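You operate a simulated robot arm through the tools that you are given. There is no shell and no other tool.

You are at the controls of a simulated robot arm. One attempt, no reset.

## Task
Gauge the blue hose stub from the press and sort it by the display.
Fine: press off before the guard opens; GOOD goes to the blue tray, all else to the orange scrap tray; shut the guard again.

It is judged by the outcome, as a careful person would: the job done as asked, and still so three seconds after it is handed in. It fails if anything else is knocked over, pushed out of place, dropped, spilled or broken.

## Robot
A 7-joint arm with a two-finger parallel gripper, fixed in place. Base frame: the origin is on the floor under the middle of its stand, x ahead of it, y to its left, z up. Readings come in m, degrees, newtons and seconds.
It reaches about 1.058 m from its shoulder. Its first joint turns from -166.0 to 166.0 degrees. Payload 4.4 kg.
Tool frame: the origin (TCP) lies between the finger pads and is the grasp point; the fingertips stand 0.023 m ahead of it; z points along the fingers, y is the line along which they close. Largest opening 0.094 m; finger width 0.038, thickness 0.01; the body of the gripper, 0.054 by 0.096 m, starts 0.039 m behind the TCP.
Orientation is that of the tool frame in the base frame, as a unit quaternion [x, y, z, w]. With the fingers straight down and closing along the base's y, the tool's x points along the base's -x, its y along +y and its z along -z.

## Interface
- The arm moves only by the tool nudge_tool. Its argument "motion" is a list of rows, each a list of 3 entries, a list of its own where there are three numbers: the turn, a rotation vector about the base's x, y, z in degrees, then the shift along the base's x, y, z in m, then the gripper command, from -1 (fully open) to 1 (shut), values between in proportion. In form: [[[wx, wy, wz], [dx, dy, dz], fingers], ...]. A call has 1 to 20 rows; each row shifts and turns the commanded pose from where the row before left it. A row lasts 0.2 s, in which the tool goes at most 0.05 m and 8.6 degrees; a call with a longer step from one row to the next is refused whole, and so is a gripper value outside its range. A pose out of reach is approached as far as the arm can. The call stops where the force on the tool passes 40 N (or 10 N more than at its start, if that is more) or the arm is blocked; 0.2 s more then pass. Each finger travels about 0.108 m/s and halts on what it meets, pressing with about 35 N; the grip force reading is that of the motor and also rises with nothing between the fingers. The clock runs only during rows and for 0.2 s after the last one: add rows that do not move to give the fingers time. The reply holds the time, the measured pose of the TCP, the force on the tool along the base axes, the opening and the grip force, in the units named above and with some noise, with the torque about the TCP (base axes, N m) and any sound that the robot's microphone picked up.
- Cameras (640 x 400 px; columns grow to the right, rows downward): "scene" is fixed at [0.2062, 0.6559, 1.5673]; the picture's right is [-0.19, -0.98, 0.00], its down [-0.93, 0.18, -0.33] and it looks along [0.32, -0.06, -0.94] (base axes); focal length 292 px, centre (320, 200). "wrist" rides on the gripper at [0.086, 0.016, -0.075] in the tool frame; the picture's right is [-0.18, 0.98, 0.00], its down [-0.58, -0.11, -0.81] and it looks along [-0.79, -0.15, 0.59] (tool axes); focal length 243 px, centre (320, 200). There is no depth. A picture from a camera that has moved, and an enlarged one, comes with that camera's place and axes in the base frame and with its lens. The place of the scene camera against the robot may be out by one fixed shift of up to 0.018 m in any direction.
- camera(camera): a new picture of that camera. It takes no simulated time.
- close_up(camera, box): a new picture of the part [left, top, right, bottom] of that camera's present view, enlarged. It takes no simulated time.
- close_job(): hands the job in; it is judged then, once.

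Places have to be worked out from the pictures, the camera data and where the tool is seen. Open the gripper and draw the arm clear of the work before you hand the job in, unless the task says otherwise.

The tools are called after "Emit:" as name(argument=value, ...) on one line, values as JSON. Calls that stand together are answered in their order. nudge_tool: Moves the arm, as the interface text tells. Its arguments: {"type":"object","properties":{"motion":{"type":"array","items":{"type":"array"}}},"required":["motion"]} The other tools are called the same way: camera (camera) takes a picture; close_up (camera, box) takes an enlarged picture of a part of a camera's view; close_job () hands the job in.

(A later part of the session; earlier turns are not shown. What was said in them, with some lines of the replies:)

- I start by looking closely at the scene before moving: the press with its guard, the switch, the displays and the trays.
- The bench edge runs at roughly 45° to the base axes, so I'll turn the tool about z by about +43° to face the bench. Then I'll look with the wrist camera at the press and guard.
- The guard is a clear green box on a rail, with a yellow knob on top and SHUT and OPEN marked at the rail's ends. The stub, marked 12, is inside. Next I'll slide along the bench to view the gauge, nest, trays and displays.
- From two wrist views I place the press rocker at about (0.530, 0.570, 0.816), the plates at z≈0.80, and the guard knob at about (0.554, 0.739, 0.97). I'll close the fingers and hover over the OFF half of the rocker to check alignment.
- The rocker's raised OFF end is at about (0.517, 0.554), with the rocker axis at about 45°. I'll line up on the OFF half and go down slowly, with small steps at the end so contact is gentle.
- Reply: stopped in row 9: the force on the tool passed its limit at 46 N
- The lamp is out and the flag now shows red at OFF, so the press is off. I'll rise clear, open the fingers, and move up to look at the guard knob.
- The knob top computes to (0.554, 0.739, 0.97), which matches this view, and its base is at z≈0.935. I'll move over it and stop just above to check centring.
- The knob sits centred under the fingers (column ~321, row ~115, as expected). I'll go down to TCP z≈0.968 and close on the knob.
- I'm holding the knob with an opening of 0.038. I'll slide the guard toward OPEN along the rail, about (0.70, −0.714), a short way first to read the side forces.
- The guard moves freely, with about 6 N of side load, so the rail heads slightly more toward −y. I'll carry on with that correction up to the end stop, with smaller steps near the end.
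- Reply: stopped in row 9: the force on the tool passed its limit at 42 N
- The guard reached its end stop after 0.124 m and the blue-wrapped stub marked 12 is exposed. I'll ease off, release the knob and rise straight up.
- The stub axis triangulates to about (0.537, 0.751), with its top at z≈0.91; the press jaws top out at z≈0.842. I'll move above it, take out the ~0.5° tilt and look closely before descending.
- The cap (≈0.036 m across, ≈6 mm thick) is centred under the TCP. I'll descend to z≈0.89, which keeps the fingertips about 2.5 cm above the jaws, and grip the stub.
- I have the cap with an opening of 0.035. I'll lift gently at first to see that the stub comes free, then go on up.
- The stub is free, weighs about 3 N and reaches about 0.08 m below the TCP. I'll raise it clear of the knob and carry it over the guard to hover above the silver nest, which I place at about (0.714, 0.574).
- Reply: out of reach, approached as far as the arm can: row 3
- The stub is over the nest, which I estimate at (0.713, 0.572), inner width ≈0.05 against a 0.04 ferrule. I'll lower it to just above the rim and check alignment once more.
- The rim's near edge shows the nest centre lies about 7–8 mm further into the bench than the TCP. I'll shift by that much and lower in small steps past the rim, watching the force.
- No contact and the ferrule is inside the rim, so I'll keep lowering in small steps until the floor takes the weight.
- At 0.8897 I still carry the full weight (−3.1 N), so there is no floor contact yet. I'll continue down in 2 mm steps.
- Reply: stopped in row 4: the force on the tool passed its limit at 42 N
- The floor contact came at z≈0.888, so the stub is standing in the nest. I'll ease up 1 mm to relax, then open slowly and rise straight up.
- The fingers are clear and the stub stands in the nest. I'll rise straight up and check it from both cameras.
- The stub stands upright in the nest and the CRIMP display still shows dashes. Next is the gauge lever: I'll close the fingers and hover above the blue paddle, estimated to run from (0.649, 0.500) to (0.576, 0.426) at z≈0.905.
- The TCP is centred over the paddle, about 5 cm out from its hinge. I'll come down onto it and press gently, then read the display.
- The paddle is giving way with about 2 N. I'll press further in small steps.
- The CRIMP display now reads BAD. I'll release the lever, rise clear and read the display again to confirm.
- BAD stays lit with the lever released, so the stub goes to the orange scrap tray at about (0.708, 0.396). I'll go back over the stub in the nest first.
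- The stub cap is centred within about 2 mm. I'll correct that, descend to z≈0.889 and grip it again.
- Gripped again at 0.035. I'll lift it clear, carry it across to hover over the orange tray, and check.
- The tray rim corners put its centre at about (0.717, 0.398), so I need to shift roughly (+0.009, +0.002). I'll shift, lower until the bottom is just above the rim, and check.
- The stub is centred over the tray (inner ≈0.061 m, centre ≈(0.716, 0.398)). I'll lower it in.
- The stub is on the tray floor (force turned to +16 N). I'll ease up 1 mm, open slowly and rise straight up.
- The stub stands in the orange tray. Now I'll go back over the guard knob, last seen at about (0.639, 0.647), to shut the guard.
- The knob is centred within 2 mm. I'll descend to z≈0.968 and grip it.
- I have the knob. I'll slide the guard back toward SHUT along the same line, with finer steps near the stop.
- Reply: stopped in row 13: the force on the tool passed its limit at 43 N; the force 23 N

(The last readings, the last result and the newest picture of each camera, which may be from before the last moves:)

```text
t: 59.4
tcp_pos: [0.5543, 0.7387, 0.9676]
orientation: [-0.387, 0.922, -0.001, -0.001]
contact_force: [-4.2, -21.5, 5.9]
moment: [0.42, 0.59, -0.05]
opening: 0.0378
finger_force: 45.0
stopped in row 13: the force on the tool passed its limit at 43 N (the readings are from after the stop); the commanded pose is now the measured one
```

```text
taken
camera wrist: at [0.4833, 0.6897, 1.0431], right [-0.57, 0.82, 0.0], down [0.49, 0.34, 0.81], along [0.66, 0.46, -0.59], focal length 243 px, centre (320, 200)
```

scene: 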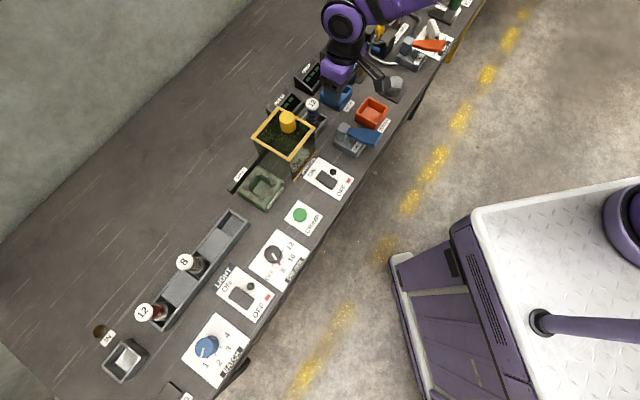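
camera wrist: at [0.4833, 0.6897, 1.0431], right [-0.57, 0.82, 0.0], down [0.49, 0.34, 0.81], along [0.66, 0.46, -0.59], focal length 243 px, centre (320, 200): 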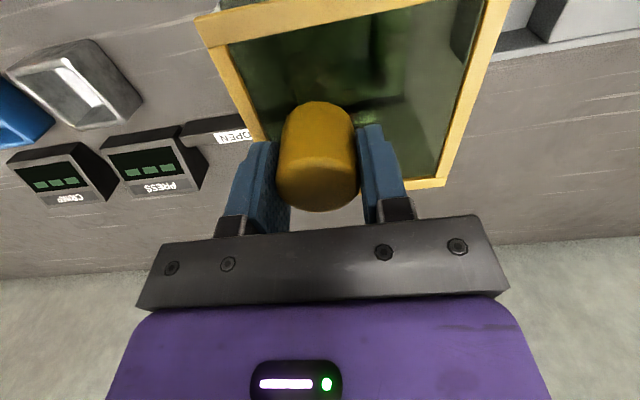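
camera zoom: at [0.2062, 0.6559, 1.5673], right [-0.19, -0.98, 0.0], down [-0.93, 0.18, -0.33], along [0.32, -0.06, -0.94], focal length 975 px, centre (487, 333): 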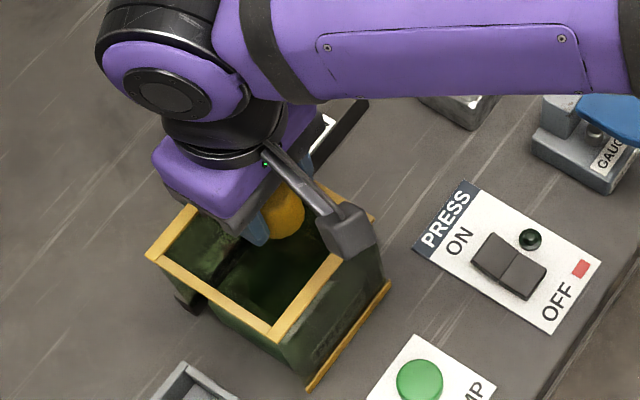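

The guard is back against its SHUT stop, at the same spot as at the start. I'll release the knob, rise straight up and withdraw.

Emit:
nudge_tool(motion=[[[0, 0, 0], [0, 0, 0], 1], [[0, 0, 0], [0, 0, 0], 0.15], [[0, 0, 0], [0, 0, 0], -0.2], [[0, 0, 0], [0, 0, 0], -0.5], [[0, 0, 0], [0, 0, 0], -0.5], [[0, 0, 0], [0, 0, 0.02], -0.5], [[0, 0, 0], [0, 0, 0.04], -0.5], [[0, 0, 0], [0, 0, 0.04], -0.5], [[0, 0, 0], [-0.03, -0.03, 0.02], -0.5], [[0, 0, 0], [-0.033, -0.033, 0.01], -1], [[0, 0, 0], [-0.033, -0.033, 0.01], -1], [[0, 0, 0], [-0.033, -0.033, 0.01], -1], [[0, 0, 0], [-0.033, -0.033, 0.01], -1], [[0, 0, 0], [-0.033, -0.033, 0.01], -1], [[0, 0, 0], [0, 0, 0], -1]])

Emit:
camera(camera="scene")

Emit:
camera(camera="wrist")

Emit:
close_up(camera="scene", box=[190, 100, 350, 220])

Emit:
close_up(camera="scene", box=[270, 50, 430, 170])

```text
t: 62.6
tcp_pos: [0.3574, 0.5453, 1.1381]
orientation: [-0.386, 0.922, -0.001, 0.0]
contact_force: [0.4, 0.1, 0.0]
moment: [-0.04, -0.02, 0.01]
opening: 0.0939
finger_force: 0.0
```

```text
taken
```

scene: 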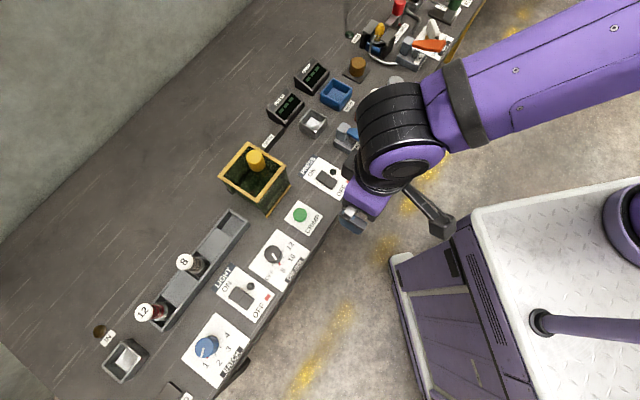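

```text
taken
camera wrist: at [0.2867, 0.4951, 1.2123], right [-0.57, 0.82, 0.0], down [0.48, 0.34, 0.81], along [0.66, 0.46, -0.59], focal length 243 px, centre (320, 200)
```

wrist: 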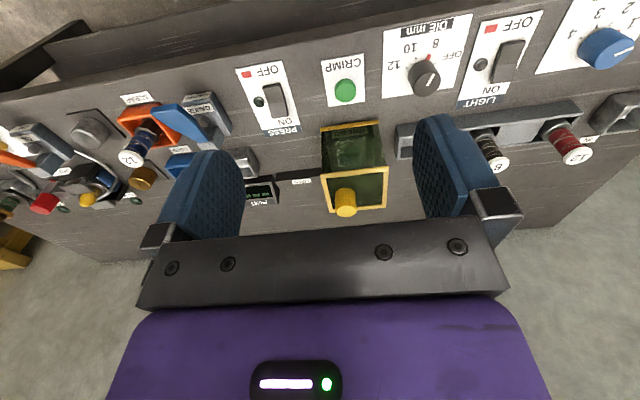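

```text
3.33 times, centred on (270, 160) of scene
camera zoom: at [0.2062, 0.6559, 1.5673], right [-0.19, -0.98, 0.0], down [-0.93, 0.18, -0.33], along [0.32, -0.06, -0.94], focal length 975 px, centre (487, 333)
```

zoom: 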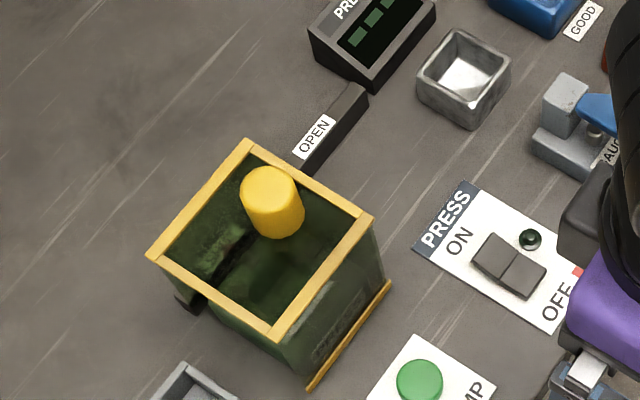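

```text
3.33 times, centred on (350, 110) of scene
camera zoom: at [0.2062, 0.6559, 1.5673], right [-0.19, -0.98, 0.0], down [-0.93, 0.18, -0.33], along [0.32, -0.06, -0.94], focal length 975 px, centre (220, 500)
```

zoom: 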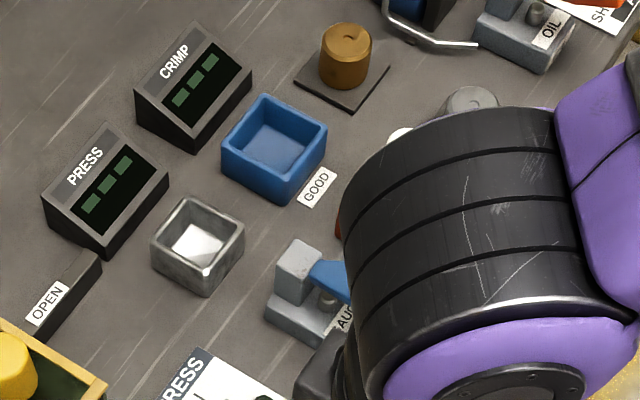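

The guard corners match their starting pixels, so it is shut, and the press is off. I'll check the stub in the scrap tray once more and look for anything disturbed.

Emit:
close_up(camera="wrist", box=[0, 80, 320, 220])

Emit:
close_up(camera="wrist", box=[230, 40, 430, 220])

```text
2.00 times, centred on (160, 150) of wrist
camera zoom: at [0.2867, 0.4951, 1.2123], right [-0.57, 0.82, 0.0], down [0.48, 0.34, 0.81], along [0.66, 0.46, -0.59], focal length 485 px, centre (640, 300)
```

zoom: 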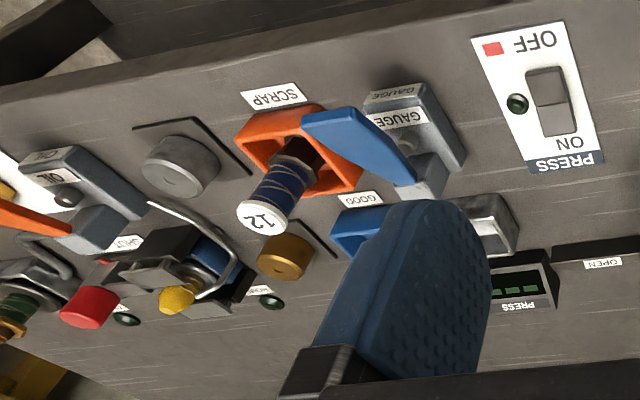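

```text
2.22 times, centred on (330, 130) of wrist
camera zoom: at [0.2867, 0.4951, 1.2123], right [-0.57, 0.82, 0.0], down [0.48, 0.34, 0.81], along [0.66, 0.46, -0.59], focal length 539 px, centre (298, 356)
```

zoom: 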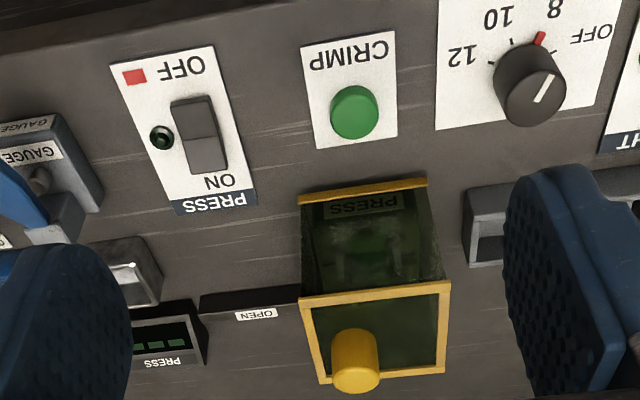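

The job is complete: the stub gauged BAD and stands in the orange scrap tray, the press is off, and the guard is shut. The gripper is open and the arm is clear of the bench, with nothing else disturbed, so I'm handing in.

Emit:
close_job()

```text
The job is handed in.
```

The blue hose stub gauged BAD, so I put it in the orange scrap tray, where it is standing upright.

- **Press:** I switched it off before opening the guard. Its lamp is out and the flag shows OFF.
- **Gauge:** I stood the stub in the silver nest and pressed the blue gauge lever. The CRIMP display read BAD, and the reading held after I let go of the lever.
- **Guard:** It is shut again, against its SHUT stop and in the same position as at the start.
- **Arm:** The gripper is open and clear of the bench. I saw nothing else moved or knocked over in the last pictures.

The job is handed in, but no verdict has come back.
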